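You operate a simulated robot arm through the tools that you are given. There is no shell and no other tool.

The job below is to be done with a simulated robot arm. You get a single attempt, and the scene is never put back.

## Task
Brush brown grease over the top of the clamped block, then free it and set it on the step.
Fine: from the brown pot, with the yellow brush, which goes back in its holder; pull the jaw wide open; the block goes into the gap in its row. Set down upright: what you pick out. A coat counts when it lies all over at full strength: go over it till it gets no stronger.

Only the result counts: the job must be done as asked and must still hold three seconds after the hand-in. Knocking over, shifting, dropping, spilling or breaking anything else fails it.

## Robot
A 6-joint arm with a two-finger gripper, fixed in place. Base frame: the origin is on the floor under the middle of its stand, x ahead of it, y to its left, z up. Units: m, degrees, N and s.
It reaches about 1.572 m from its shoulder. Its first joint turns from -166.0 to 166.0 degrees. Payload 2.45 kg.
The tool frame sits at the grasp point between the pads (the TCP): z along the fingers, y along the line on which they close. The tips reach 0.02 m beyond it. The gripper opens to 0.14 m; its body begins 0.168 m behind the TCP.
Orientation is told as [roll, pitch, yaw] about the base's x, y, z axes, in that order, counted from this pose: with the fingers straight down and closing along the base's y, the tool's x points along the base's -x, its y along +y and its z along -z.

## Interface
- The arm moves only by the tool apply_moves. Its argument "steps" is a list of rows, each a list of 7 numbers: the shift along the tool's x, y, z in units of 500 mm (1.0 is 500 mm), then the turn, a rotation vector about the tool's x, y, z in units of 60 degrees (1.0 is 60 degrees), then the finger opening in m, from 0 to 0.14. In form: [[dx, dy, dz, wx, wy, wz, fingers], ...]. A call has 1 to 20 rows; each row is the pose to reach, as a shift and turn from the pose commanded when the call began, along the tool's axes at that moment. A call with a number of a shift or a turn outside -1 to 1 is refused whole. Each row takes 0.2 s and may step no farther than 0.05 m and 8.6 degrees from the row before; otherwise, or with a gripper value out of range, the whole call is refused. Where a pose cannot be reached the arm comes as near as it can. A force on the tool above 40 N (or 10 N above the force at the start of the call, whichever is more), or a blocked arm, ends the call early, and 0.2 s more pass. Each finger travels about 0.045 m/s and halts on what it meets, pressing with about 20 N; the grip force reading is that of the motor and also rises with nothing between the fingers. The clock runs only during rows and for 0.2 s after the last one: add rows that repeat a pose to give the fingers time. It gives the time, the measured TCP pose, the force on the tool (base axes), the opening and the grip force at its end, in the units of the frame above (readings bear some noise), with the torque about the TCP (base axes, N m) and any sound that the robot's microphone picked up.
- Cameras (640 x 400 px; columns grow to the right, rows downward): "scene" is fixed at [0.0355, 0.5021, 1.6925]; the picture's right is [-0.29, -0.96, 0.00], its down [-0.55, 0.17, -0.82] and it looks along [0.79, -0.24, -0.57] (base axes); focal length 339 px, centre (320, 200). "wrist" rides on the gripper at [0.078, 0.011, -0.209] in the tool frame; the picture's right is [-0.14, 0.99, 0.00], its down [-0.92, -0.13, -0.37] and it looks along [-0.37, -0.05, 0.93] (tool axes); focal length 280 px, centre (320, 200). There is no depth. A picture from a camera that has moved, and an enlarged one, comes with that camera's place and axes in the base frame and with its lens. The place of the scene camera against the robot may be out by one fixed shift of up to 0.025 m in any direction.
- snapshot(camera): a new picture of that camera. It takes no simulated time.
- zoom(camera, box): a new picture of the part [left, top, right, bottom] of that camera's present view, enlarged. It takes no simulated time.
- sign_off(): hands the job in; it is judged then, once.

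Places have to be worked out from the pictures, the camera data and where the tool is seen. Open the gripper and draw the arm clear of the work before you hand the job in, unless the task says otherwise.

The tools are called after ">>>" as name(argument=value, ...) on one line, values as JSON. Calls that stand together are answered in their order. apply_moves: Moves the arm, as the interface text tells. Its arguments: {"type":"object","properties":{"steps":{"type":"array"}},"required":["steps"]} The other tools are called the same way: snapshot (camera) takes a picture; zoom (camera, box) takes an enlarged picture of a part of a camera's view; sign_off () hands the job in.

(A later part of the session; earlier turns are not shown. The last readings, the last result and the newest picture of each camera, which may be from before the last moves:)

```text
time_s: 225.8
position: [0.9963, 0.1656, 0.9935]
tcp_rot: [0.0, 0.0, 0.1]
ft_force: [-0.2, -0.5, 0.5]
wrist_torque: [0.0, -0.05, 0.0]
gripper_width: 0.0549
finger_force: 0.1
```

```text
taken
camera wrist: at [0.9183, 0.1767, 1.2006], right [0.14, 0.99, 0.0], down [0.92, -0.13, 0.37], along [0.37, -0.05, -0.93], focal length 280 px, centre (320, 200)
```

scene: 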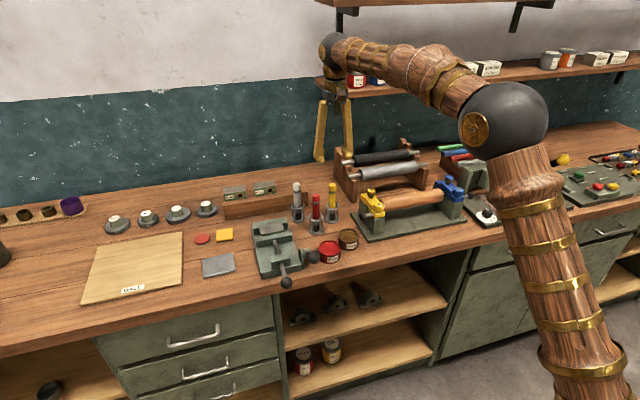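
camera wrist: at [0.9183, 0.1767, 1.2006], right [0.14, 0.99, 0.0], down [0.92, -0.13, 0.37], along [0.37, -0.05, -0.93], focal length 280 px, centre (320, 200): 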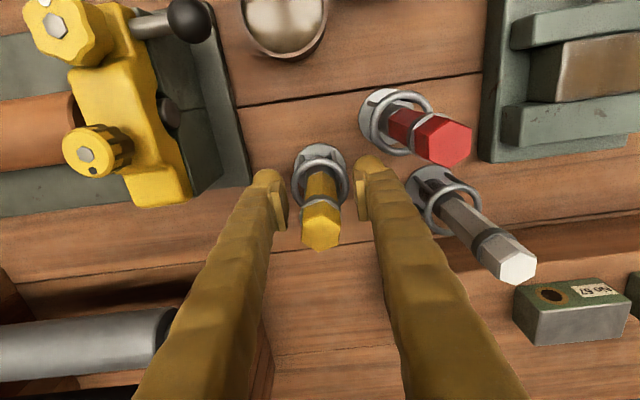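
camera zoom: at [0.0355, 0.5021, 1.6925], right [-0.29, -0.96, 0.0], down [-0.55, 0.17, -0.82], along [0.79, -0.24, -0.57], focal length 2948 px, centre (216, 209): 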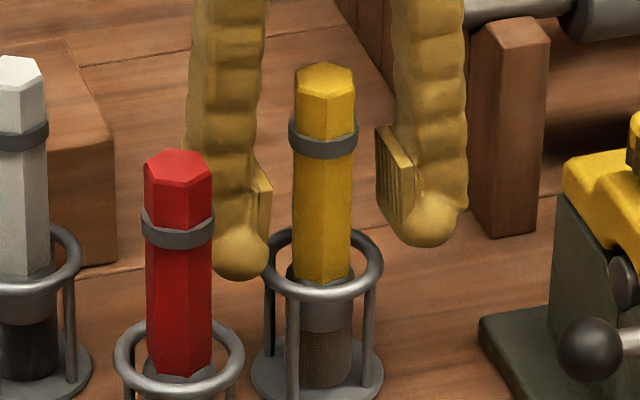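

The yellow brush stands upright in its holder. I raise the gripper straight up clear of it.

>>> apply_moves(steps=[[0, 0, -0.04, 0, 0, 0, 0.055], [0, 0, -0.1, 0, 0, 0, 0.055], [0, 0, -0.18, 0, 0, 0, 0.055], [0, 0, -0.27, 0, 0, 0, 0.055], [0, 0, -0.36, 0, 0, 0, 0.055], [0, 0, -0.36, 0, 0, 0, 0.055]])

>>> zoom(camera="scene", box=[280, 170, 360, 230])

>>> zoom(camera="scene", box=[245, 235, 325, 295])

```text
time_s: 227.2
position: [0.9967, 0.1647, 1.173]
tcp_rot: [0.0, 0.0, 0.1]
ft_force: [0.3, -0.2, 0.2]
wrist_torque: [-0.03, 0.01, 0.0]
gripper_width: 0.0548
finger_force: 0.1
```

```text
6.67 times, centred on (320, 200) of scene
camera zoom: at [0.0355, 0.5021, 1.6925], right [-0.29, -0.96, 0.0], down [-0.55, 0.17, -0.82], along [0.79, -0.24, -0.57], focal length 2260 px, centre (320, 200)
```

zoom: 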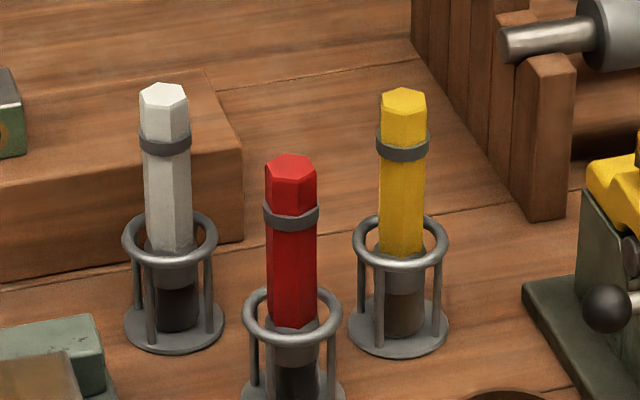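

```text
6.67 times, centred on (285, 265) of scene
camera zoom: at [0.0355, 0.5021, 1.6925], right [-0.29, -0.96, 0.0], down [-0.55, 0.17, -0.82], along [0.79, -0.24, -0.57], focal length 2260 px, centre (553, -233)
```

zoom: 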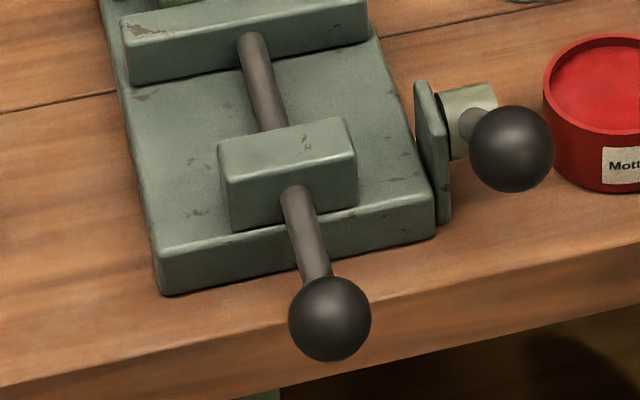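

Brush returned. Now to the vise: I move the camera to look closely at the side lever and the pull knob.

>>> apply_moves(steps=[[0.079, 0.047, 0, 0, 0, 0, 0.08], [0.158, 0.094, 0, 0, 0, 0, 0.1], [0.237, 0.141, 0, 0, 0, 0, 0.12], [0.316, 0.188, 0, 0, 0, 0, 0.14], [0.395, 0.235, 0, 0, 0, 0, 0.14], [0.474, 0.282, 0, 0, 0, 0, 0.14], [0.552, 0.33, 0.02, 0, 0, 0, 0.14], [0.552, 0.33, 0.04, 0, 0, 0, 0.14], [0.552, 0.33, 0.04, 0, 0, 0, 0.14]])

>>> snapshot(camera="wrist")

>>> zoom(camera="wrist", box=[240, 120, 420, 230])

```text
time_s: 229.2
position: [0.7197, 0.3314, 1.1521]
tcp_rot: [-0.1, 0.0, 0.0]
ft_force: [0.2, 1.2, -0.1]
wrist_torque: [-0.01, 0.0, -0.01]
gripper_width: 0.14
finger_force: 0.1
```

```text
taken
camera wrist: at [0.6414, 0.3421, 1.36], right [0.14, 0.99, 0.0], down [0.92, -0.13, 0.37], along [0.37, -0.05, -0.93], focal length 280 px, centre (320, 200)
```

wrist: 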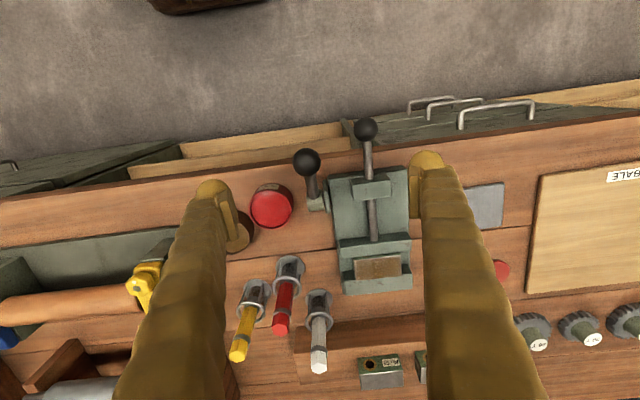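

```text
3.56 times, centred on (330, 175) of wrist
camera zoom: at [0.6414, 0.3421, 1.36], right [0.14, 0.99, 0.0], down [0.92, -0.13, 0.37], along [0.37, -0.05, -0.93], focal length 997 px, centre (284, 289)
```

zoom: 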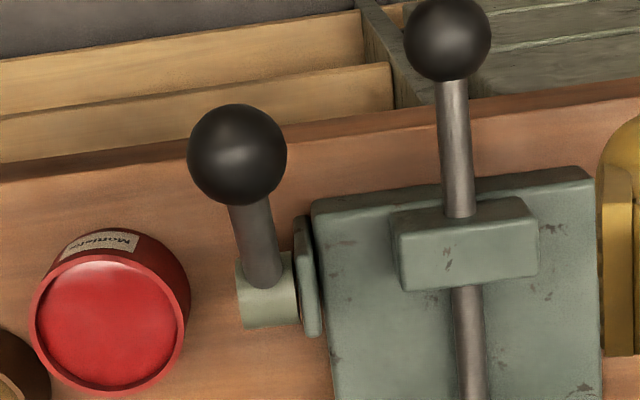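

The pull knob is at (0.7065, 0.4005, 0.942) with rod exposed behind it (x≈0.725–0.778). I'll try gripping the rod just behind the knob and pull very gently to see whether it is locked; first hover above it.

>>> apply_moves(steps=[[-0.012, 0.04, 0, 0, 0, 0, 0.12], [-0.024, 0.08, 0.03, 0, 0, 0, 0.1], [-0.036, 0.12, 0.08, 0, 0, 0, 0.08], [-0.0504, 0.1406, 0.14, 0, 0, 0, 0.06], [-0.0504, 0.1406, 0.203, 0, 0, 0, 0.05], [-0.0504, 0.1406, 0.203, 0, 0, 0, 0.05], [-0.0504, 0.1406, 0.203, 0, 0, 0, 0.05]])

>>> snapshot(camera="wrist")

>>> zoom(camera="wrist", box=[240, 110, 400, 220])

>>> zoom(camera="scene", box=[240, 200, 330, 300])

```text
time_s: 230.8
position: [0.7492, 0.4009, 1.0522]
tcp_rot: [0.1, 0.1, 0.2]
ft_force: [0.5, -0.5, 0.0]
wrist_torque: [-0.03, -0.01, 0.02]
gripper_width: 0.0499
finger_force: 0.2
```

```text
taken
camera wrist: at [0.6708, 0.4121, 1.2595], right [0.14, 0.99, 0.0], down [0.92, -0.13, 0.37], along [0.37, -0.05, -0.93], focal length 280 px, centre (320, 200)
```

wrist: 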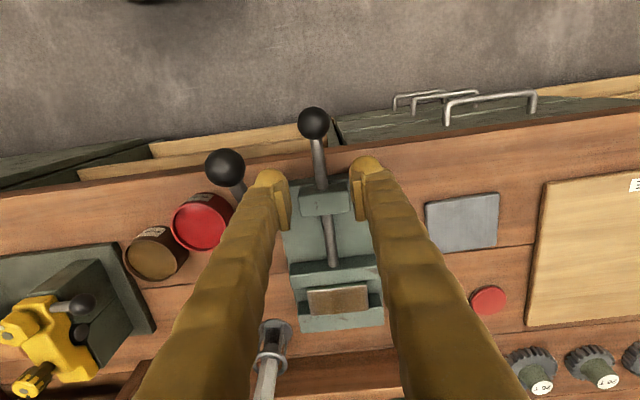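

```text
3.64 times, centred on (320, 165) of wrist
camera zoom: at [0.6708, 0.4121, 1.2595], right [0.14, 0.99, 0.0], down [0.92, -0.13, 0.37], along [0.37, -0.05, -0.93], focal length 1020 px, centre (320, 327)
```

zoom: 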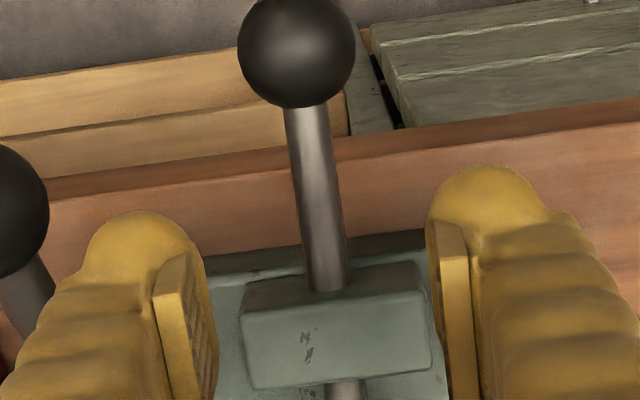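

```text
4.00 times, centred on (285, 250) of scene
camera zoom: at [0.0355, 0.5021, 1.6925], right [-0.29, -0.96, 0.0], down [-0.55, 0.17, -0.82], along [0.79, -0.24, -0.57], focal length 1356 px, centre (460, 0)
```

zoom: 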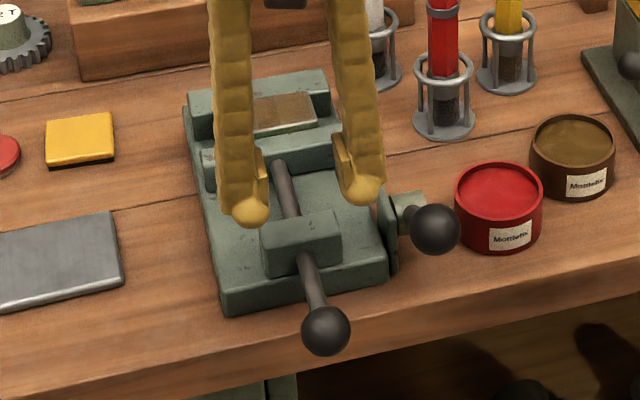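

Rod and knob positions confirmed; fingers straddle the rod between knob and bracket. I descend to rod height.

>>> apply_moves(steps=[[0, 0, 0.05, 0, 0, 0, 0.05], [0, 0, 0.11, 0, 0, 0, 0.05], [0, 0, 0.17, 0, 0, 0, 0.05], [0, 0, 0.214, 0, 0, 0, 0.05], [0, 0, 0.214, 0, 0, 0, 0.05]])

>>> snapshot(camera="wrist")

>>> zoom(camera="scene", box=[250, 220, 320, 300])

```text
time_s: 232.0
position: [0.7449, 0.4011, 0.9414]
tcp_rot: [0.0, 0.0, 0.1]
ft_force: [0.7, 0.0, -0.2]
wrist_torque: [0.01, 0.03, 0.0]
gripper_width: 0.0499
finger_force: 0.1
```

```text
taken
camera wrist: at [0.6672, 0.4113, 1.1495], right [0.14, 0.99, 0.0], down [0.92, -0.13, 0.37], along [0.37, -0.05, -0.93], focal length 280 px, centre (320, 200)
```

wrist: 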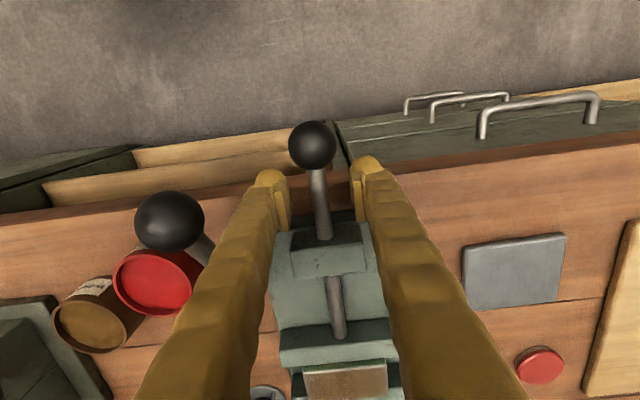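

```text
5.00 times, centred on (285, 260) of scene
camera zoom: at [0.0355, 0.5021, 1.6925], right [-0.29, -0.96, 0.0], down [-0.55, 0.17, -0.82], along [0.79, -0.24, -0.57], focal length 1695 px, centre (495, -100)
```

zoom: 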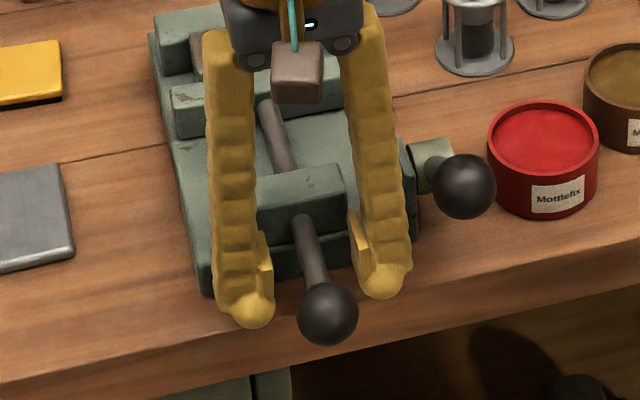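

Fingers straddle the rod. I close on it.

>>> apply_moves(steps=[[0, 0, 0, 0, 0, 0, 0.035], [0, 0, 0, 0, 0, 0, 0.02], [0, 0, 0, 0, 0, 0, 0.0], [0, 0, 0, 0, 0, 0, 0.0], [0, 0, 0, 0, 0, 0, 0.0]])

>>> apply_moves(steps=[[0.002, 0, 0, 0, 0, 0, 0.0], [0.004, 0, 0, 0, 0, 0, 0.0], [0.004, 0, 0, 0, 0, 0, 0.0]])

```text
time_s: 233.2
position: [0.745, 0.4002, 0.9412]
tcp_rot: [-0.1, 0.1, 0.2]
ft_force: [0.9, -3.3, -1.2]
wrist_torque: [0.0, -0.01, -0.06]
gripper_width: 0.0086
finger_force: 36.4
```

```text
time_s: 234.0
position: [0.7454, 0.4001, 0.9412]
tcp_rot: [0.0, 0.0, 0.1]
ft_force: [25.7, -9.6, -24.3]
wrist_torque: [0.06, 0.01, -0.05]
gripper_width: 0.009
finger_force: 36.3
```

It resists firmly (26 N after 2 mm): the jaw is locked. I go straight back to the unloaded position and check that nothing has shifted.

>>> apply_moves(steps=[[-0.002, 0, 0, 0, 0, 0, 0.0], [-0.004, 0, 0, 0, 0, 0, 0.0], [-0.004, 0, 0, 0, 0, 0, 0.0]])

>>> zoom(camera="scene", box=[250, 220, 320, 300])

>>> zoom(camera="wrist", box=[270, 110, 370, 210])

```text
time_s: 234.8
position: [0.7441, 0.3997, 0.941]
tcp_rot: [0.0, 0.0, 0.1]
ft_force: [-4.7, -0.3, -28.3]
wrist_torque: [0.01, 0.15, -0.1]
gripper_width: 0.009
finger_force: 36.9
```

```text
5.00 times, centred on (285, 260) of scene
camera zoom: at [0.0355, 0.5021, 1.6925], right [-0.29, -0.96, 0.0], down [-0.55, 0.17, -0.82], along [0.79, -0.24, -0.57], focal length 1695 px, centre (495, -100)
```

zoom: 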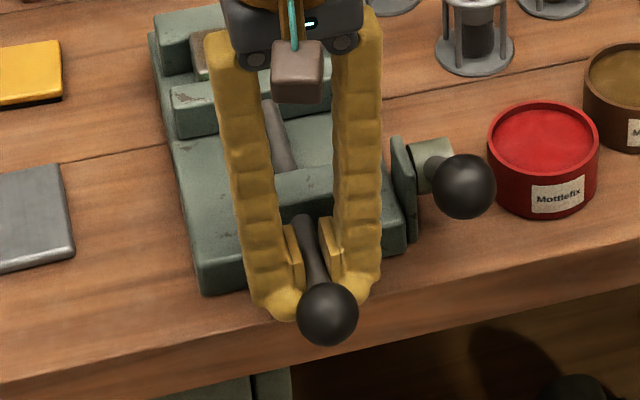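

```text
4.00 times, centred on (320, 160) of wrist
camera zoom: at [0.6669, 0.4113, 1.1505], right [0.14, 0.99, 0.0], down [0.92, -0.13, 0.37], along [0.36, -0.05, -0.93], focal length 1122 px, centre (320, 360)
```

zoom: 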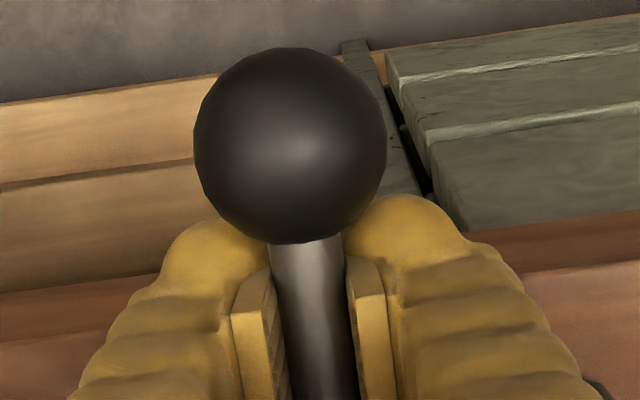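

The squeeze loads the rod vertically; I release the rod right away.

>>> apply_moves(steps=[[0, 0, 0, 0, 0, 0, 0.02], [0, 0, 0, 0, 0, 0, 0.035], [0, 0, 0, 0, 0, 0, 0.05], [0, 0, 0, 0, 0, 0, 0.05]])

>>> zoom(camera="scene", box=[250, 200, 330, 300])

```text
time_s: 235.8
position: [0.7461, 0.4011, 0.9427]
tcp_rot: [0.0, 0.0, 0.2]
ft_force: [-0.3, 0.4, -0.3]
wrist_torque: [0.0, 0.0, 0.01]
gripper_width: 0.0501
finger_force: 0.1
```

```text
4.00 times, centred on (290, 250) of scene
camera zoom: at [0.0355, 0.5021, 1.6925], right [-0.29, -0.96, 0.0], down [-0.55, 0.17, -0.82], along [0.79, -0.24, -0.57], focal length 1356 px, centre (440, 0)
```

zoom: 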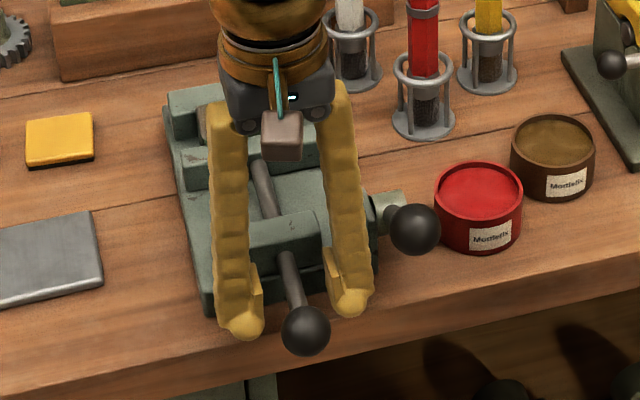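

Released cleanly. So the side lever must be turned first. I raise and position over its ball at (0.730, 0.312, 0.993).

>>> apply_moves(steps=[[0, 0, -0.08, 0, 0, 0, 0.05], [0, 0, -0.17, 0, 0, 0, 0.055], [0, 0, -0.26, 0, 0, 0, 0.06], [0.01, -0.06, -0.26, 0, 0, 0, 0.07], [0.02, -0.12, -0.26, 0, 0, 0, 0.07], [0.03, -0.177, -0.26, 0, 0, 0, 0.07], [0.03, -0.177, -0.26, 0, 0, 0, 0.07], [0.03, -0.177, -0.26, 0, 0, 0, 0.07]])

>>> snapshot(camera="wrist")

>>> zoom(camera="wrist", box=[270, 110, 390, 220])

>>> zoom(camera="scene", box=[250, 190, 340, 290])

```text
time_s: 237.6
position: [0.7297, 0.3099, 1.0737]
tcp_rot: [-0.1, 0.0, 0.0]
ft_force: [0.4, -0.1, -0.8]
wrist_torque: [0.0, -0.03, -0.01]
gripper_width: 0.0702
finger_force: 0.1
```

```text
taken
camera wrist: at [0.6514, 0.3219, 1.2814], right [0.14, 0.99, 0.0], down [0.92, -0.13, 0.37], along [0.37, -0.05, -0.93], focal length 280 px, centre (320, 200)
```

wrist: 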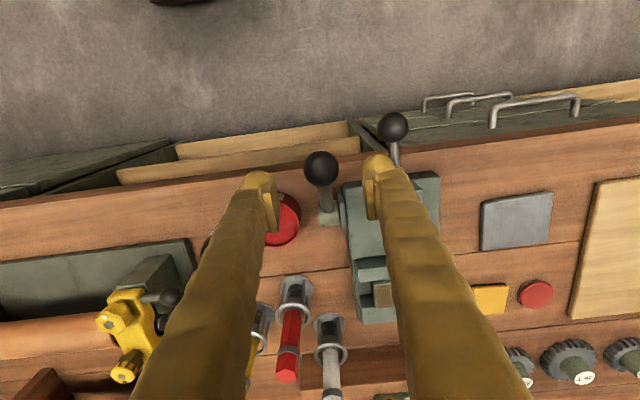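

```text
3.64 times, centred on (330, 165) of wrist
camera zoom: at [0.6514, 0.3219, 1.2814], right [0.14, 0.99, 0.0], down [0.92, -0.13, 0.37], along [0.37, -0.05, -0.93], focal length 1020 px, centre (284, 327)
```

zoom: 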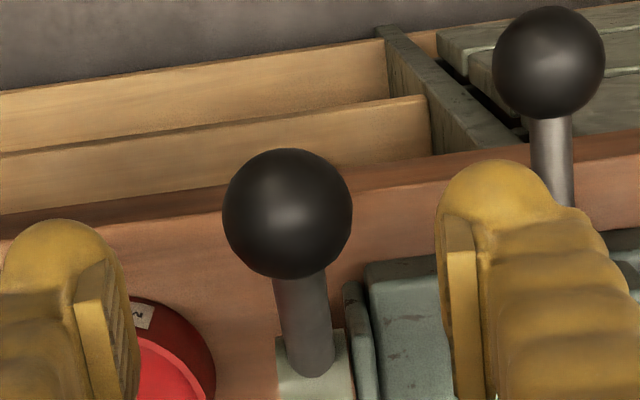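

```text
4.00 times, centred on (295, 240) of scene
camera zoom: at [0.0355, 0.5021, 1.6925], right [-0.29, -0.96, 0.0], down [-0.55, 0.17, -0.82], along [0.79, -0.24, -0.57], focal length 1356 px, centre (420, 40)
```

zoom: 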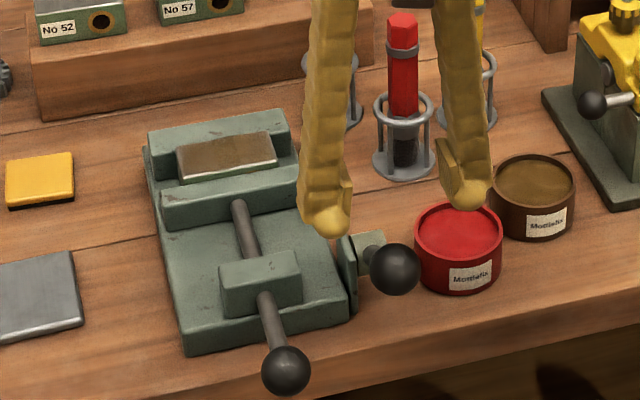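

Ball confirmed at (0.730, 0.3115, 0.993), radius 19 mm. I descend around it.

>>> apply_moves(steps=[[0, 0, 0.05, 0, 0, 0, 0.07], [0, 0, 0.1, 0, 0, 0, 0.07], [0, 0, 0.14, 0, 0, 0, 0.07], [0, 0, 0.16, 0, 0, 0, 0.065], [0, 0, 0.16, 0, 0, 0, 0.06]])

>>> zoom(camera="wrist", box=[260, 110, 380, 220])

>>> zoom(camera="scene", box=[250, 190, 340, 290])

```text
time_s: 238.8
position: [0.7293, 0.3107, 0.9927]
tcp_rot: [0.0, 0.0, 0.1]
ft_force: [-0.3, 0.7, 0.5]
wrist_torque: [-0.01, 0.02, 0.0]
gripper_width: 0.06
finger_force: 0.0
```

```text
3.64 times, centred on (320, 165) of wrist
camera zoom: at [0.6509, 0.3223, 1.201], right [0.14, 0.99, 0.0], down [0.92, -0.13, 0.37], along [0.37, -0.05, -0.93], focal length 1020 px, centre (320, 327)
```

zoom: 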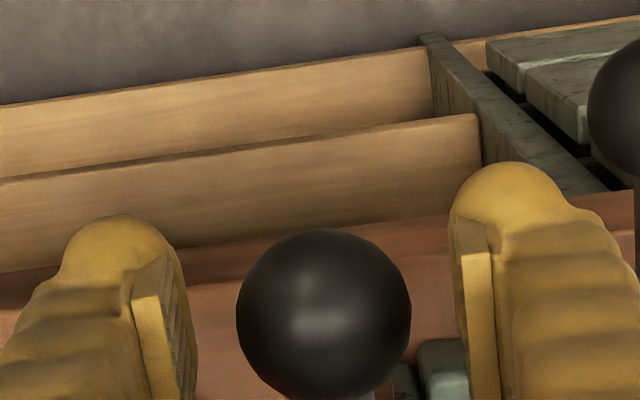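

```text
4.00 times, centred on (295, 240) of scene
camera zoom: at [0.0355, 0.5021, 1.6925], right [-0.29, -0.96, 0.0], down [-0.55, 0.17, -0.82], along [0.79, -0.24, -0.57], focal length 1356 px, centre (420, 40)
```

zoom: 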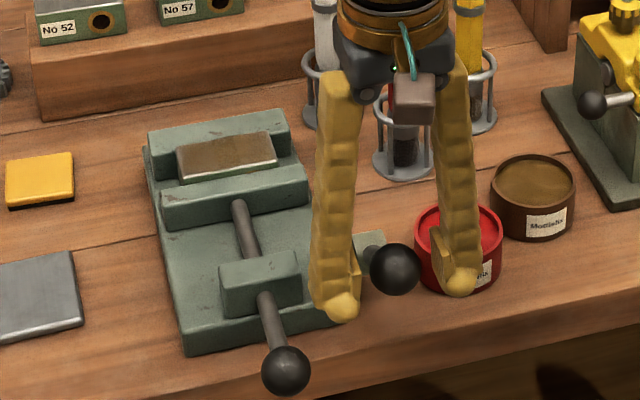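

Centred. I close on the ball.

>>> apply_moves(steps=[[0, 0, 0, 0, 0, 0, 0.05], [0, 0, 0, 0, 0, 0, 0.04], [0, 0, 0, 0, 0, 0, 0.03], [0, 0, 0, 0, 0, 0, 0.02], [0, 0, 0, 0, 0, 0, 0.02]])

>>> zoom(camera="wrist", box=[260, 110, 380, 220])

```text
time_s: 240.0
position: [0.7294, 0.3122, 0.9927]
tcp_rot: [0.1, 0.1, 0.1]
ft_force: [1.3, 22.1, -2.3]
wrist_torque: [-0.1, 0.16, 0.01]
gripper_width: 0.0344
finger_force: 44.6
```

```text
3.64 times, centred on (320, 165) of wrist
camera zoom: at [0.6509, 0.323, 1.201], right [0.14, 0.99, 0.0], down [0.92, -0.13, 0.37], along [0.37, -0.05, -0.93], focal length 1020 px, centre (320, 327)
```

zoom: 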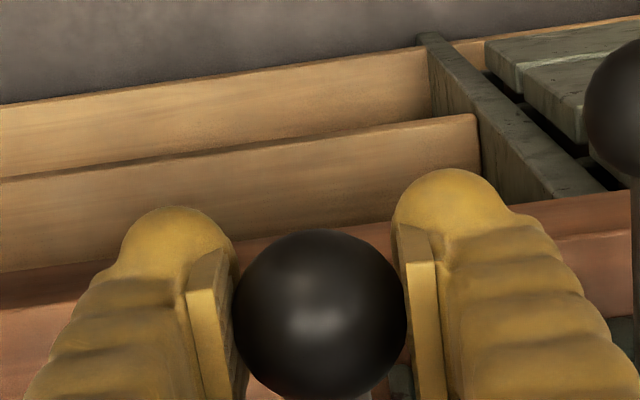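

Gripped (with a small side load of 22 N; I shift 1.5 mm in y to relax it). Then I nudge the lever ~2° upward along its arc and read the force.

>>> apply_moves(steps=[[0, 0.002, 0, 0, 0, 0, 0.02], [0, 0.003, 0, 0, 0, 0, 0.02], [0, 0.003, 0, 0, 0, 0, 0.02]])

>>> apply_moves(steps=[[-0.0018, 0, -0.0025, 0, 0, 0, 0.02], [-0.0036, 0, -0.005, 0, 0, 0, 0.02], [-0.0036, 0, -0.005, 0, 0, 0, 0.02]])

```text
time_s: 240.8
position: [0.7301, 0.3116, 0.9943]
tcp_rot: [0.0, 0.0, 0.1]
ft_force: [7.9, 8.9, -5.4]
wrist_torque: [-0.08, -0.01, -0.02]
gripper_width: 0.0344
finger_force: 45.3
```

```text
time_s: 241.6
position: [0.73, 0.312, 0.9959]
tcp_rot: [0.1, 0.1, 0.1]
ft_force: [-3.4, 9.1, -17.5]
wrist_torque: [-0.07, 1.24, -0.03]
gripper_width: 0.0344
finger_force: 45.5
```

>>> zoom(camera="scene", box=[280, 235, 320, 275])

>>> zoom(camera="wrist", box=[260, 130, 380, 250])

```text
10.00 times, centred on (300, 255) of scene
camera zoom: at [0.0355, 0.5021, 1.6925], right [-0.29, -0.96, 0.0], down [-0.55, 0.17, -0.82], along [0.79, -0.24, -0.57], focal length 3390 px, centre (520, -350)
```

zoom: 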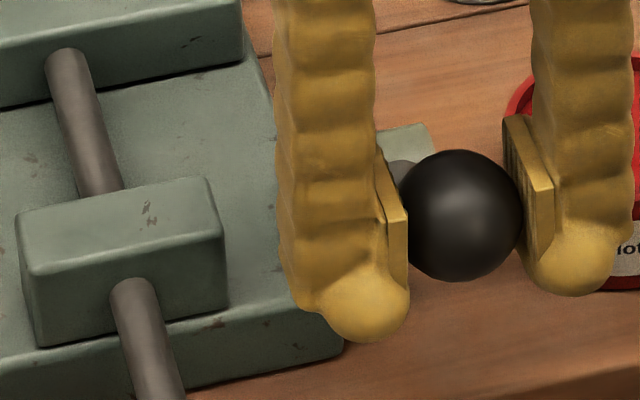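

```text
3.33 times, centred on (320, 190) of wrist
camera zoom: at [0.6525, 0.3232, 1.2034], right [0.14, 0.99, 0.0], down [0.92, -0.13, 0.37], along [0.36, -0.05, -0.93], focal length 935 px, centre (320, 233)
```

zoom: 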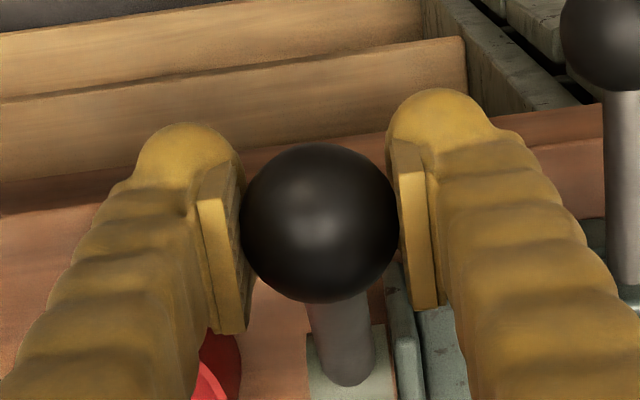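

The ball has moved up slightly under ~16 N. I continue a few degrees further upward along the arc.

>>> apply_moves(steps=[[-0.003, 0, -0.0037, 0, 0, 0, 0.02], [-0.0058, 0, -0.0074, 0, 0, 0, 0.02], [-0.0058, 0, -0.0074, 0, 0, 0, 0.02]])

>>> zoom(camera="scene", box=[280, 235, 320, 275])

```text
time_s: 242.4
position: [0.7348, 0.3124, 0.9996]
tcp_rot: [0.1, 0.0, 0.1]
ft_force: [-20.8, 3.8, -2.6]
wrist_torque: [-0.02, 1.11, -0.02]
gripper_width: 0.0343
finger_force: 45.4
```

```text
10.00 times, centred on (300, 255) of scene
camera zoom: at [0.0355, 0.5021, 1.6925], right [-0.29, -0.96, 0.0], down [-0.55, 0.17, -0.82], along [0.79, -0.24, -0.57], focal length 3390 px, centre (520, -350)
```

zoom: 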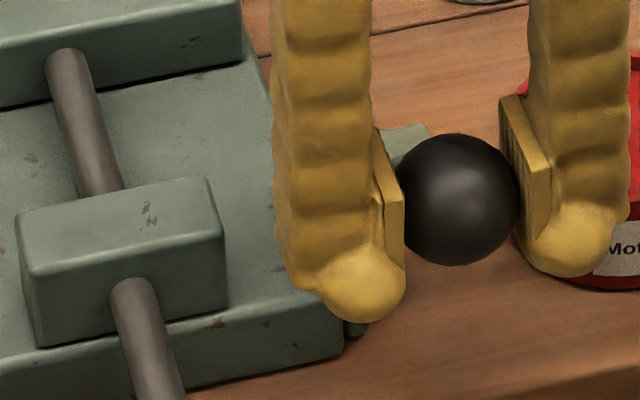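

The lever is turning upward; there is ~14 N of radial mismatch, so I bias the path slightly outward and continue in 5° steps.

>>> apply_moves(steps=[[-0.0044, 0, -0.0063, 0, 0, 0, 0.02], [-0.0088, 0, -0.0126, 0, 0, 0, 0.02], [-0.0088, 0, -0.0126, 0, 0, 0, 0.02]])

>>> zoom(camera="scene", box=[280, 225, 320, 275])

```text
time_s: 243.2
position: [0.7397, 0.3117, 1.0061]
tcp_rot: [0.0, 0.1, 0.1]
ft_force: [5.6, -1.1, -21.5]
wrist_torque: [-0.03, 0.9, 0.03]
gripper_width: 0.0342
finger_force: 44.7
```

```text
8.00 times, centred on (300, 250) of scene
camera zoom: at [0.0355, 0.5021, 1.6925], right [-0.29, -0.96, 0.0], down [-0.55, 0.17, -0.82], along [0.79, -0.24, -0.57], focal length 2712 px, centre (480, -200)
```

zoom: 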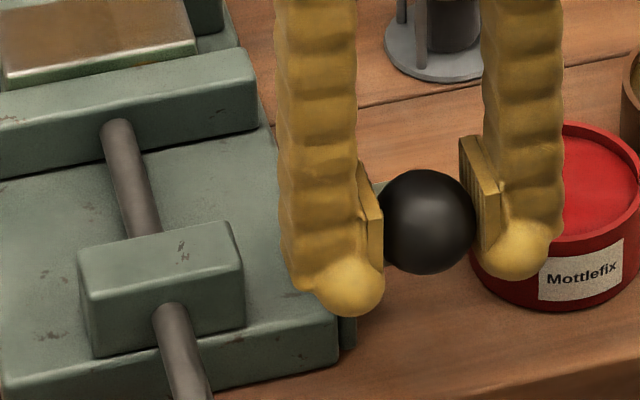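

Slightly too far outward now; I correct inward half a millimetre and continue to ~50°.

>>> apply_moves(steps=[[-0.0061, 0, -0.0048, 0, 0, 0, 0.02], [-0.0122, 0, -0.0096, 0, 0, 0, 0.02], [-0.0122, 0, -0.0096, 0, 0, 0, 0.02]])

```text
time_s: 244.0
position: [0.7444, 0.3124, 1.0116]
tcp_rot: [0.0, 0.0, 0.1]
ft_force: [-20.2, -21.1, 1.3]
wrist_torque: [0.04, 1.19, -0.03]
gripper_width: 0.034
finger_force: 44.5
```

>>> apply_moves(steps=[[-0.0062, -0.0007, -0.005, 0, 0, 0, 0.02], [-0.0124, -0.0014, -0.0097, 0, 0, 0, 0.02], [-0.0186, -0.0014, -0.0143, 0, 0, 0, 0.02], [-0.0248, -0.0014, -0.0186, 0, 0, 0, 0.02], [-0.0248, -0.0014, -0.0186, 0, 0, 0, 0.02]])

>>> zoom(camera="scene", box=[270, 215, 320, 275])

```text
time_s: 244.5
position: [0.7486, 0.3134, 1.0135]
tcp_rot: [0.0, 0.0, 0.1]
ft_force: [-3.0, -1.6, 2.2]
wrist_torque: [-0.03, 0.08, 0.04]
gripper_width: 0.0341
finger_force: 45.0
stopped in row 2: the force on the tool passed its limit at 41 N (the readings are from after the stop); the commanded pose is now the measured one
```

```text
6.67 times, centred on (295, 245) of scene
camera zoom: at [0.0355, 0.5021, 1.6925], right [-0.29, -0.96, 0.0], down [-0.55, 0.17, -0.82], along [0.79, -0.24, -0.57], focal length 2260 px, centre (487, -100)
```

zoom: 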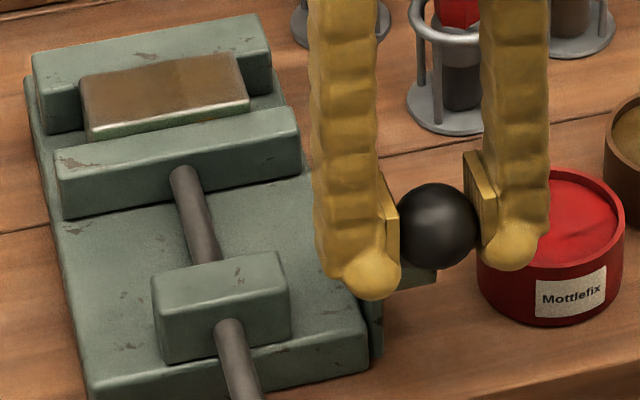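

The lever is free to turn (now ~53°), but the grip adds friction. I'll release it and instead push the ball over with closed fingers from the robot side. First open, rise and check where the lever stays.

>>> apply_moves(steps=[[0, 0, 0, 0, 0, 0, 0.04], [0, 0, 0, 0, 0, 0, 0.06], [0, 0, 0, 0, 0, 0, 0.06], [0, 0, -0.05, 0, 0, 0, 0.06], [0, 0, -0.12, 0, 0, 0, 0.06], [0, 0, -0.16, 0, 0, 0, 0.06], [0, 0, -0.16, 0, 0, 0, 0.06]])

>>> zoom(camera="scene", box=[260, 205, 330, 285])

>>> zoom(camera="wrist", box=[260, 120, 400, 240])

```text
time_s: 246.1
position: [0.7516, 0.3117, 1.0949]
tcp_rot: [-0.1, 0.0, 0.1]
ft_force: [0.1, 0.0, -0.8]
wrist_torque: [0.01, -0.03, 0.01]
gripper_width: 0.0602
finger_force: 0.1
```

```text
5.00 times, centred on (295, 245) of scene
camera zoom: at [0.0355, 0.5021, 1.6925], right [-0.29, -0.96, 0.0], down [-0.55, 0.17, -0.82], along [0.79, -0.24, -0.57], focal length 1695 px, centre (445, -25)
```

zoom: 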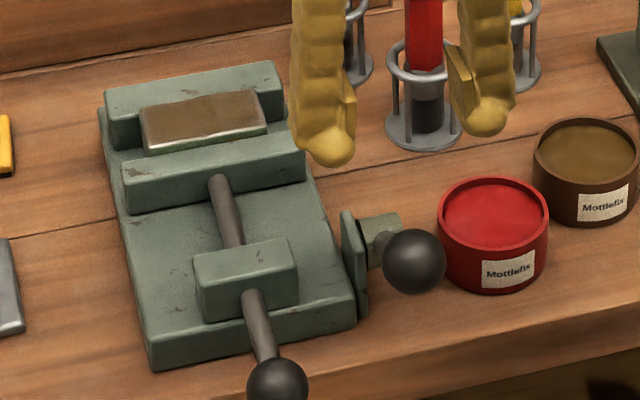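

```text
3.33 times, centred on (330, 180) of wrist
camera zoom: at [0.6724, 0.3226, 1.3031], right [0.14, 0.99, 0.0], down [0.92, -0.13, 0.37], along [0.36, -0.05, -0.93], focal length 935 px, centre (287, 267)
```

zoom: 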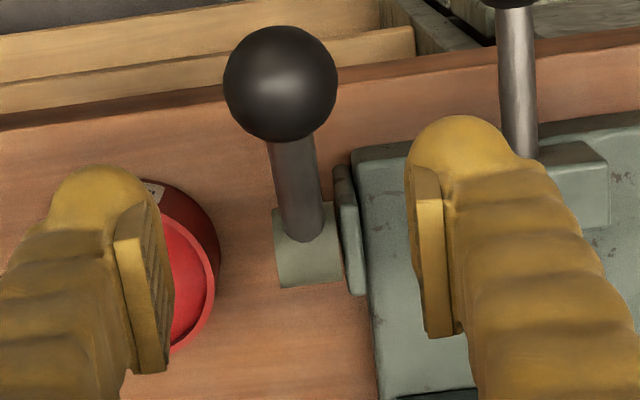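

The lever swings back to its rest by itself, so it must be pushed over its top dead point. I close the fingers, place them on the robot side of the ball and push it over in +x.

>>> apply_moves(steps=[[0.05, 0, 0, 0, 0, 0, 0.03], [0.1, 0, 0, 0, 0, 0, 0.01], [0.127, 0, 0, 0, 0, 0, 0.0], [0.127, 0, 0, 0, 0, 0, 0.0], [0.127, 0, 0.06, 0, 0, 0, 0.0], [0.127, 0, 0.12, 0, 0, 0, 0.0], [0.127, 0, 0.18, 0, 0, 0, 0.0], [0.127, 0, 0.187, 0, 0, 0, 0.0], [0.127, 0, 0.187, 0, 0, 0, 0.0]])

>>> snapshot(camera="wrist")

>>> zoom(camera="scene", box=[260, 205, 330, 285])

```text
time_s: 248.1
position: [0.6849, 0.3132, 1.0008]
tcp_rot: [0.0, 0.0, 0.1]
ft_force: [0.4, -0.4, -0.7]
wrist_torque: [-0.02, 0.0, -0.03]
gripper_width: 0.0
finger_force: 19.9
```

```text
taken
camera wrist: at [0.6061, 0.3237, 1.209], right [0.14, 0.99, 0.0], down [0.92, -0.13, 0.37], along [0.36, -0.05, -0.93], focal length 280 px, centre (320, 200)
```

wrist: 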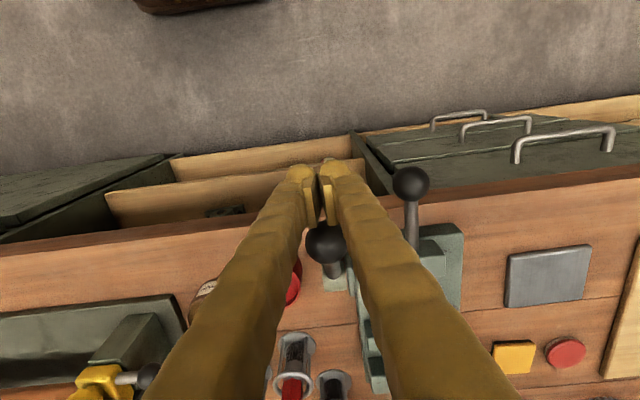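

```text
5.00 times, centred on (295, 245) of scene
camera zoom: at [0.0355, 0.5021, 1.6925], right [-0.29, -0.96, 0.0], down [-0.55, 0.17, -0.82], along [0.79, -0.24, -0.57], focal length 1695 px, centre (445, -25)
```

zoom: 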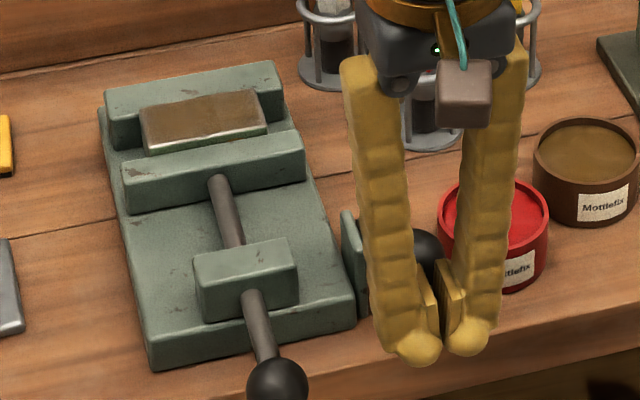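

Fingers are closed in front of the ball. I push along the arc in small steps, first to about 60°.

>>> apply_moves(steps=[[-0.0258, 0, 0.006, 0, 0, 0, 0.0], [-0.0354, 0, -0.0044, 0, 0, 0, 0.0], [-0.0458, 0, -0.016, 0, 0, 0, 0.0], [-0.0574, 0, -0.0264, 0, 0, 0, 0.0], [-0.0698, 0, -0.036, 0, 0, 0, 0.0], [-0.0828, 0, -0.0442, 0, 0, 0, 0.0]])

>>> zoom(camera="scene", box=[260, 195, 330, 275])

>>> snapshot(camera="wrist")

```text
time_s: 249.5
position: [0.7272, 0.3116, 1.0226]
tcp_rot: [0.0, 0.1, -0.1]
ft_force: [-0.3, 0.9, 0.0]
wrist_torque: [0.02, 0.03, 0.0]
gripper_width: 0.0
finger_force: 29.3
```

```text
5.00 times, centred on (295, 235) of scene
camera zoom: at [0.0355, 0.5021, 1.6925], right [-0.29, -0.96, 0.0], down [-0.55, 0.17, -0.82], along [0.79, -0.24, -0.57], focal length 1695 px, centre (445, 25)
```

zoom: 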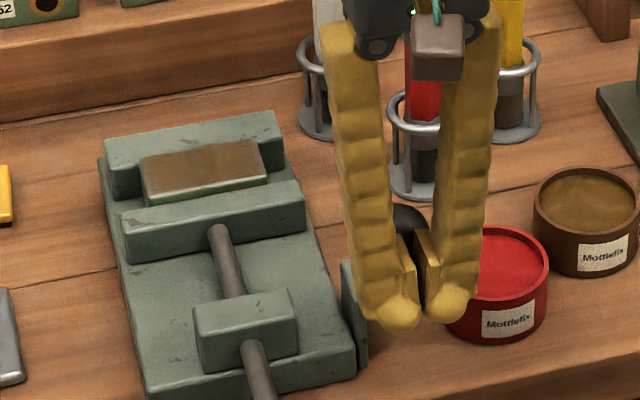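

```text
taken
camera wrist: at [0.6489, 0.3228, 1.2311], right [0.14, 0.99, 0.0], down [0.92, -0.13, 0.37], along [0.36, -0.05, -0.93], focal length 280 px, centre (320, 200)
```

wrist: 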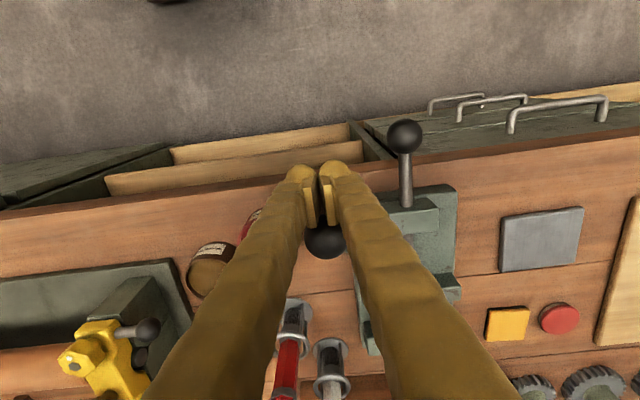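

The ball follows with almost no force. I push on over the top to ~105°.

>>> apply_moves(steps=[[-0.0138, 0, -0.0072, 0, 0, 0, 0.0], [-0.0282, 0, -0.013, 0, 0, 0, 0.0], [-0.043, 0, -0.0178, 0, 0, 0, 0.0], [-0.058, 0, -0.021, 0, 0, 0, 0.0], [-0.0734, 0, -0.0232, 0, 0, 0, 0.0], [-0.089, 0, -0.0238, 0, 0, 0, 0.0], [-0.1046, 0, -0.0232, 0, 0, 0, 0.0], [-0.12, 0, -0.021, 0, 0, 0, 0.0]])

>>> zoom(camera="scene", box=[260, 185, 330, 265])

>>> snapshot(camera="wrist")

```text
time_s: 251.3
position: [0.7874, 0.3136, 1.0331]
tcp_rot: [0.0, -0.1, 0.1]
ft_force: [0.7, 1.0, 0.2]
wrist_torque: [0.02, 0.0, -0.02]
gripper_width: 0.0
finger_force: 29.7
```

```text
5.00 times, centred on (295, 225) of scene
camera zoom: at [0.0355, 0.5021, 1.6925], right [-0.29, -0.96, 0.0], down [-0.55, 0.17, -0.82], along [0.79, -0.24, -0.57], focal length 1695 px, centre (445, 75)
```

zoom: 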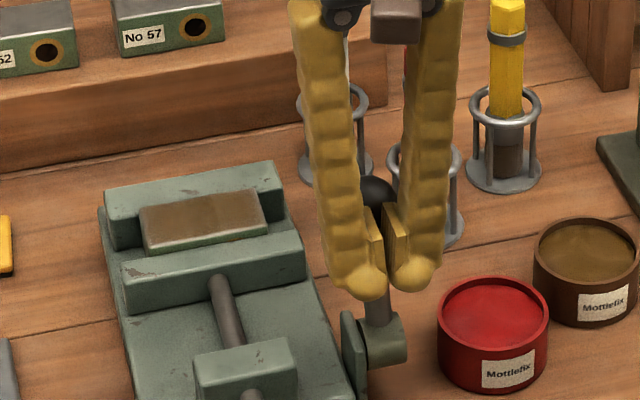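

```text
taken
camera wrist: at [0.7089, 0.3252, 1.2406], right [0.14, 0.99, 0.0], down [0.92, -0.13, 0.37], along [0.36, -0.05, -0.93], focal length 280 px, centre (320, 200)
```

wrist: 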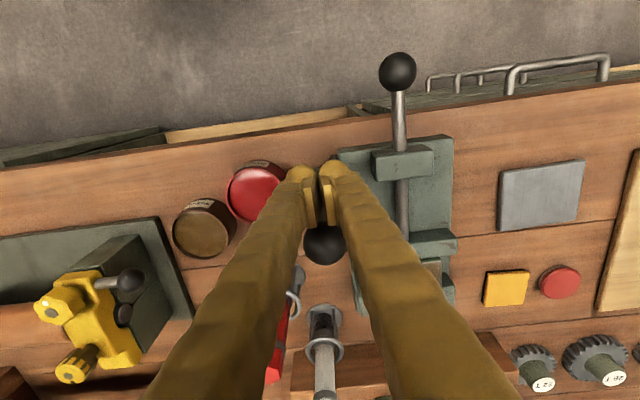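

The lever is now just past vertical. I keep pushing to ~125° to see whether it stays over.

>>> apply_moves(steps=[[-0.015, 0, 0.0032, 0, 0, 0, 0.0], [-0.0298, 0, 0.006, 0, 0, 0, 0.0], [-0.0442, 0, 0.0098, 0, 0, 0, 0.0], [-0.058, 0, 0.014, 0, 0, 0, 0.0], [-0.071, 0, 0.018, 0, 0, 0, 0.0]])

>>> zoom(camera="scene", box=[260, 185, 330, 265])

>>> snapshot(camera="wrist")

```text
time_s: 251.8
position: [0.7949, 0.314, 1.0298]
tcp_rot: [-0.1, 0.5, 0.1]
ft_force: [-14.7, -0.1, 1.9]
wrist_torque: [-0.08, -0.11, -0.03]
gripper_width: 0.0059
finger_force: 29.6
stopped in row 2: the force on the tool passed its limit at 52 N (the readings are from after the stop); the commanded pose is now the measured one
```

```text
5.00 times, centred on (295, 225) of scene
camera zoom: at [0.0355, 0.5021, 1.6925], right [-0.29, -0.96, 0.0], down [-0.55, 0.17, -0.82], along [0.79, -0.24, -0.57], focal length 1695 px, centre (445, 75)
```

zoom: 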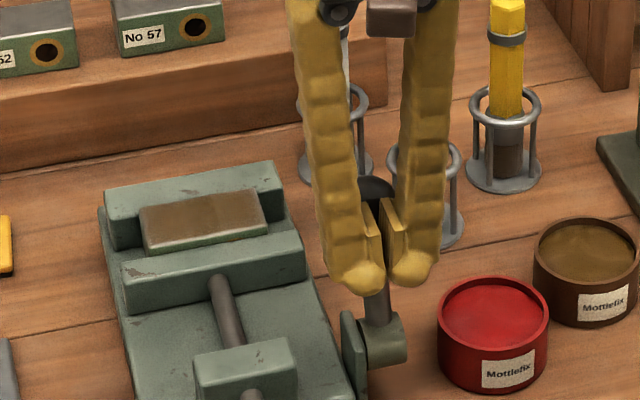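

```text
taken
camera wrist: at [0.718, 0.3249, 1.2386], right [0.14, 0.99, 0.0], down [0.92, -0.13, 0.36], along [0.36, -0.05, -0.93], focal length 280 px, centre (320, 200)
```

wrist: 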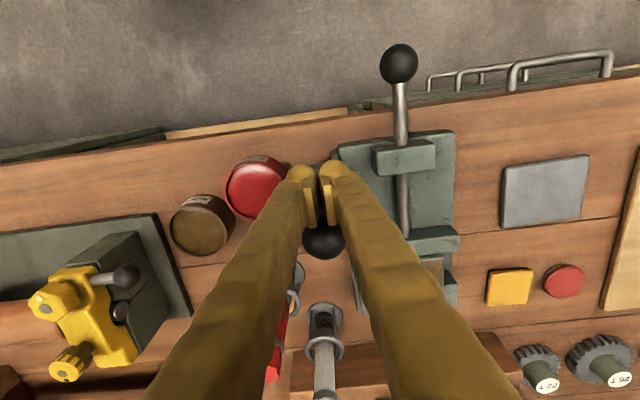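

The lever met its stop slightly past vertical (~100°). I back off and see whether it stays there.

>>> apply_moves(steps=[[0.02, 0, 0, 0, 0, 0, 0.0], [0.05, 0, 0, 0, 0, 0, 0.0], [0.1, 0, -0.02, 0, 0, 0, 0.0], [0.16, 0, -0.08, 0, 0, 0, 0.0], [0.16, 0, -0.14, 0, 0, 0, 0.0], [0.16, 0, -0.14, 0, 0, 0, 0.0]])

>>> zoom(camera="scene", box=[250, 195, 340, 295])

>>> snapshot(camera="wrist")

```text
time_s: 253.2
position: [0.7182, 0.3132, 1.1042]
tcp_rot: [-0.1, 0.5, 0.1]
ft_force: [-0.8, 0.1, -0.1]
wrist_torque: [0.01, -0.01, 0.0]
gripper_width: 0.0002
finger_force: 29.7
```

```text
4.00 times, centred on (295, 245) of scene
camera zoom: at [0.0355, 0.5021, 1.6925], right [-0.29, -0.96, 0.0], down [-0.55, 0.17, -0.82], along [0.79, -0.24, -0.57], focal length 1356 px, centre (420, 20)
```

zoom: 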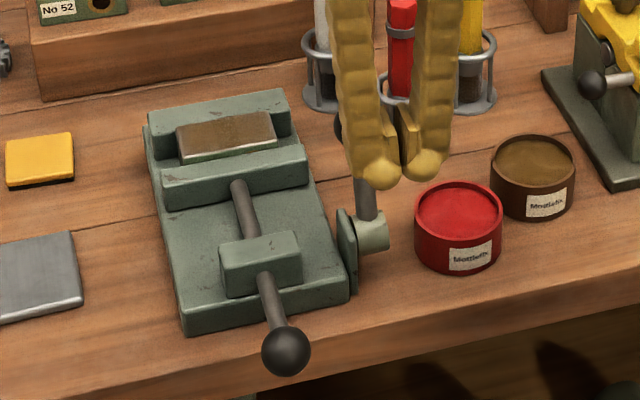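

```text
taken
camera wrist: at [0.641, 0.3247, 1.3111], right [0.14, 0.99, 0.0], down [0.92, -0.13, 0.36], along [0.36, -0.05, -0.93], focal length 280 px, centre (320, 200)
```

wrist: 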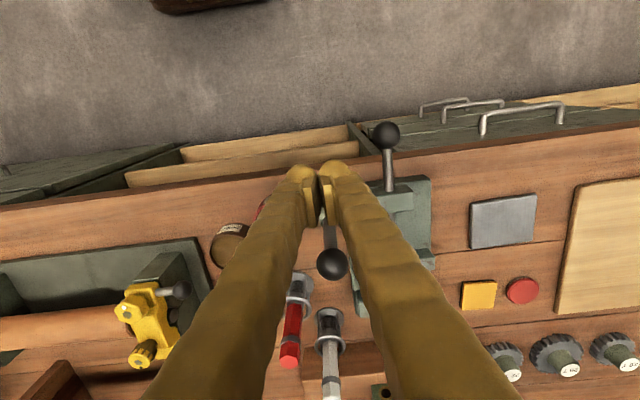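

The lever stays over – unlocked. Now I go back to the rod behind the pull knob; this time I'll hook the knob with the fingers half-closed around the rod rather than squeezing it.

>>> apply_moves(steps=[[-0.015, 0.05, 0, 0, 0, 0, 0.01], [-0.03, 0.1, 0, 0, -0.0083, 0, 0.03], [-0.045, 0.15, 0, 0, -0.0083, 0, 0.045], [-0.0602, 0.173, 0.02, 0, -0.0083, 0, 0.05], [-0.0602, 0.173, 0.04, 0, -0.0083, 0, 0.05], [-0.0602, 0.173, 0.04, 0, -0.0083, 0, 0.05]])

>>> zoom(camera="wrist", box=[240, 110, 400, 220])

>>> zoom(camera="scene", box=[250, 195, 340, 295])

```text
time_s: 254.7
position: [0.7445, 0.4025, 1.0801]
tcp_rot: [-0.1, 0.0, 0.1]
ft_force: [-0.6, -0.1, -0.1]
wrist_torque: [0.0, -0.01, 0.01]
gripper_width: 0.0501
finger_force: 0.0
```

```text
3.64 times, centred on (320, 165) of wrist
camera zoom: at [0.6665, 0.4128, 1.2875], right [0.14, 0.99, 0.0], down [0.92, -0.13, 0.37], along [0.37, -0.05, -0.93], focal length 1020 px, centre (320, 327)
```

zoom: 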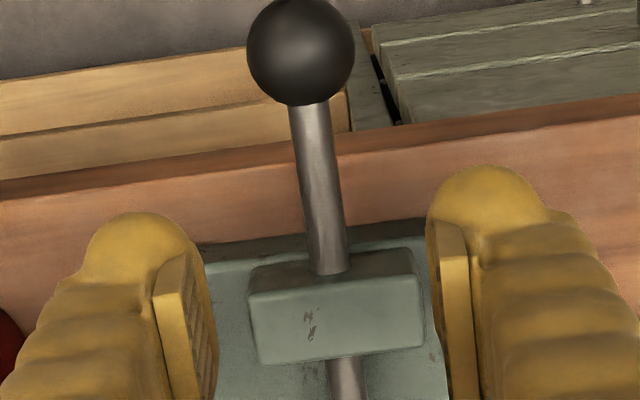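

```text
4.00 times, centred on (295, 245) of scene
camera zoom: at [0.0355, 0.5021, 1.6925], right [-0.29, -0.96, 0.0], down [-0.55, 0.17, -0.82], along [0.79, -0.24, -0.57], focal length 1356 px, centre (420, 20)
```

zoom: 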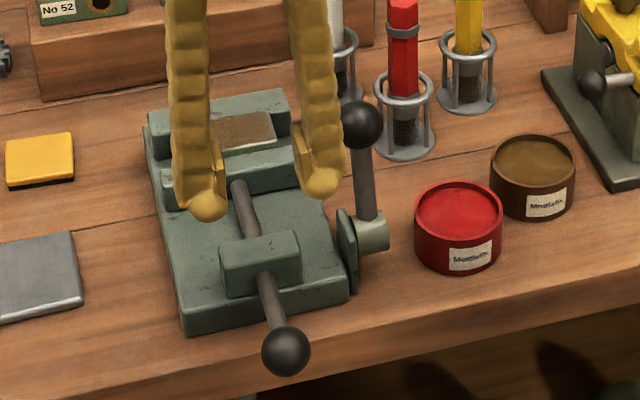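

Lever remains up. I descend around the rod and close to 24 mm (loosely around the rod).

>>> apply_moves(steps=[[0, 0, 0.07, 0, 0, 0, 0.05], [0, 0, 0.14, 0, 0, 0, 0.05], [0, 0, 0.21, 0, 0, 0, 0.05], [0, 0, 0.2736, 0, 0, 0, 0.05], [0, 0, 0.2736, 0, 0, 0, 0.035], [0, 0, 0.2736, 0, 0, 0, 0.024], [0, 0, 0.2736, 0, 0, 0, 0.024]])

>>> zoom(camera="wrist", box=[250, 100, 390, 220])

>>> zoom(camera="scene", box=[250, 215, 320, 295])

```text
time_s: 256.2
position: [0.7482, 0.4021, 0.9419]
tcp_rot: [-0.1, 0.0, 0.0]
ft_force: [-0.1, -0.7, 0.1]
wrist_torque: [0.02, 0.01, 0.0]
gripper_width: 0.024
finger_force: 0.0
```

```text
3.33 times, centred on (320, 160) of wrist
camera zoom: at [0.6696, 0.4137, 1.1497], right [0.14, 0.99, 0.0], down [0.92, -0.13, 0.37], along [0.37, -0.05, -0.93], focal length 935 px, centre (320, 333)
```

zoom: 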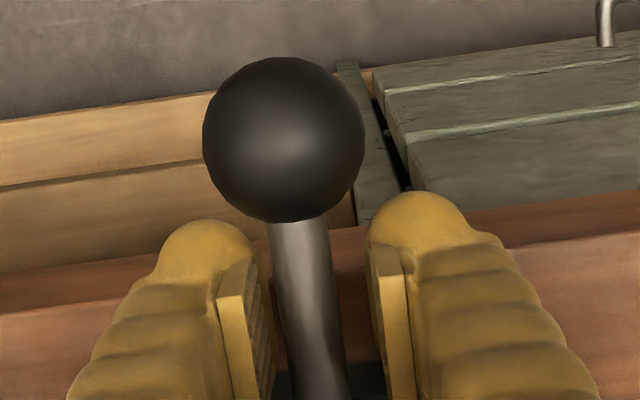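

```text
5.00 times, centred on (285, 255) of scene
camera zoom: at [0.0355, 0.5021, 1.6925], right [-0.29, -0.96, 0.0], down [-0.55, 0.17, -0.82], along [0.79, -0.24, -0.57], focal length 1695 px, centre (495, -75)
```

zoom: 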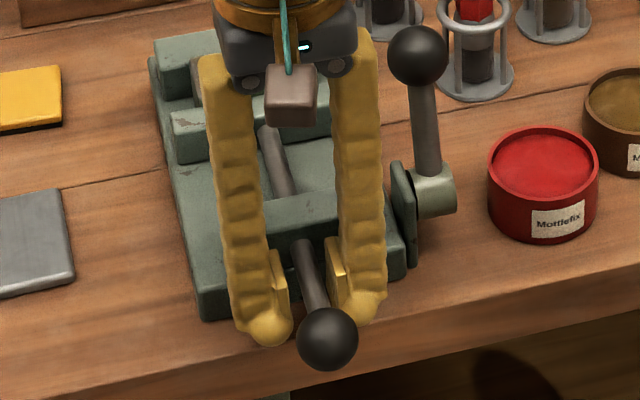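

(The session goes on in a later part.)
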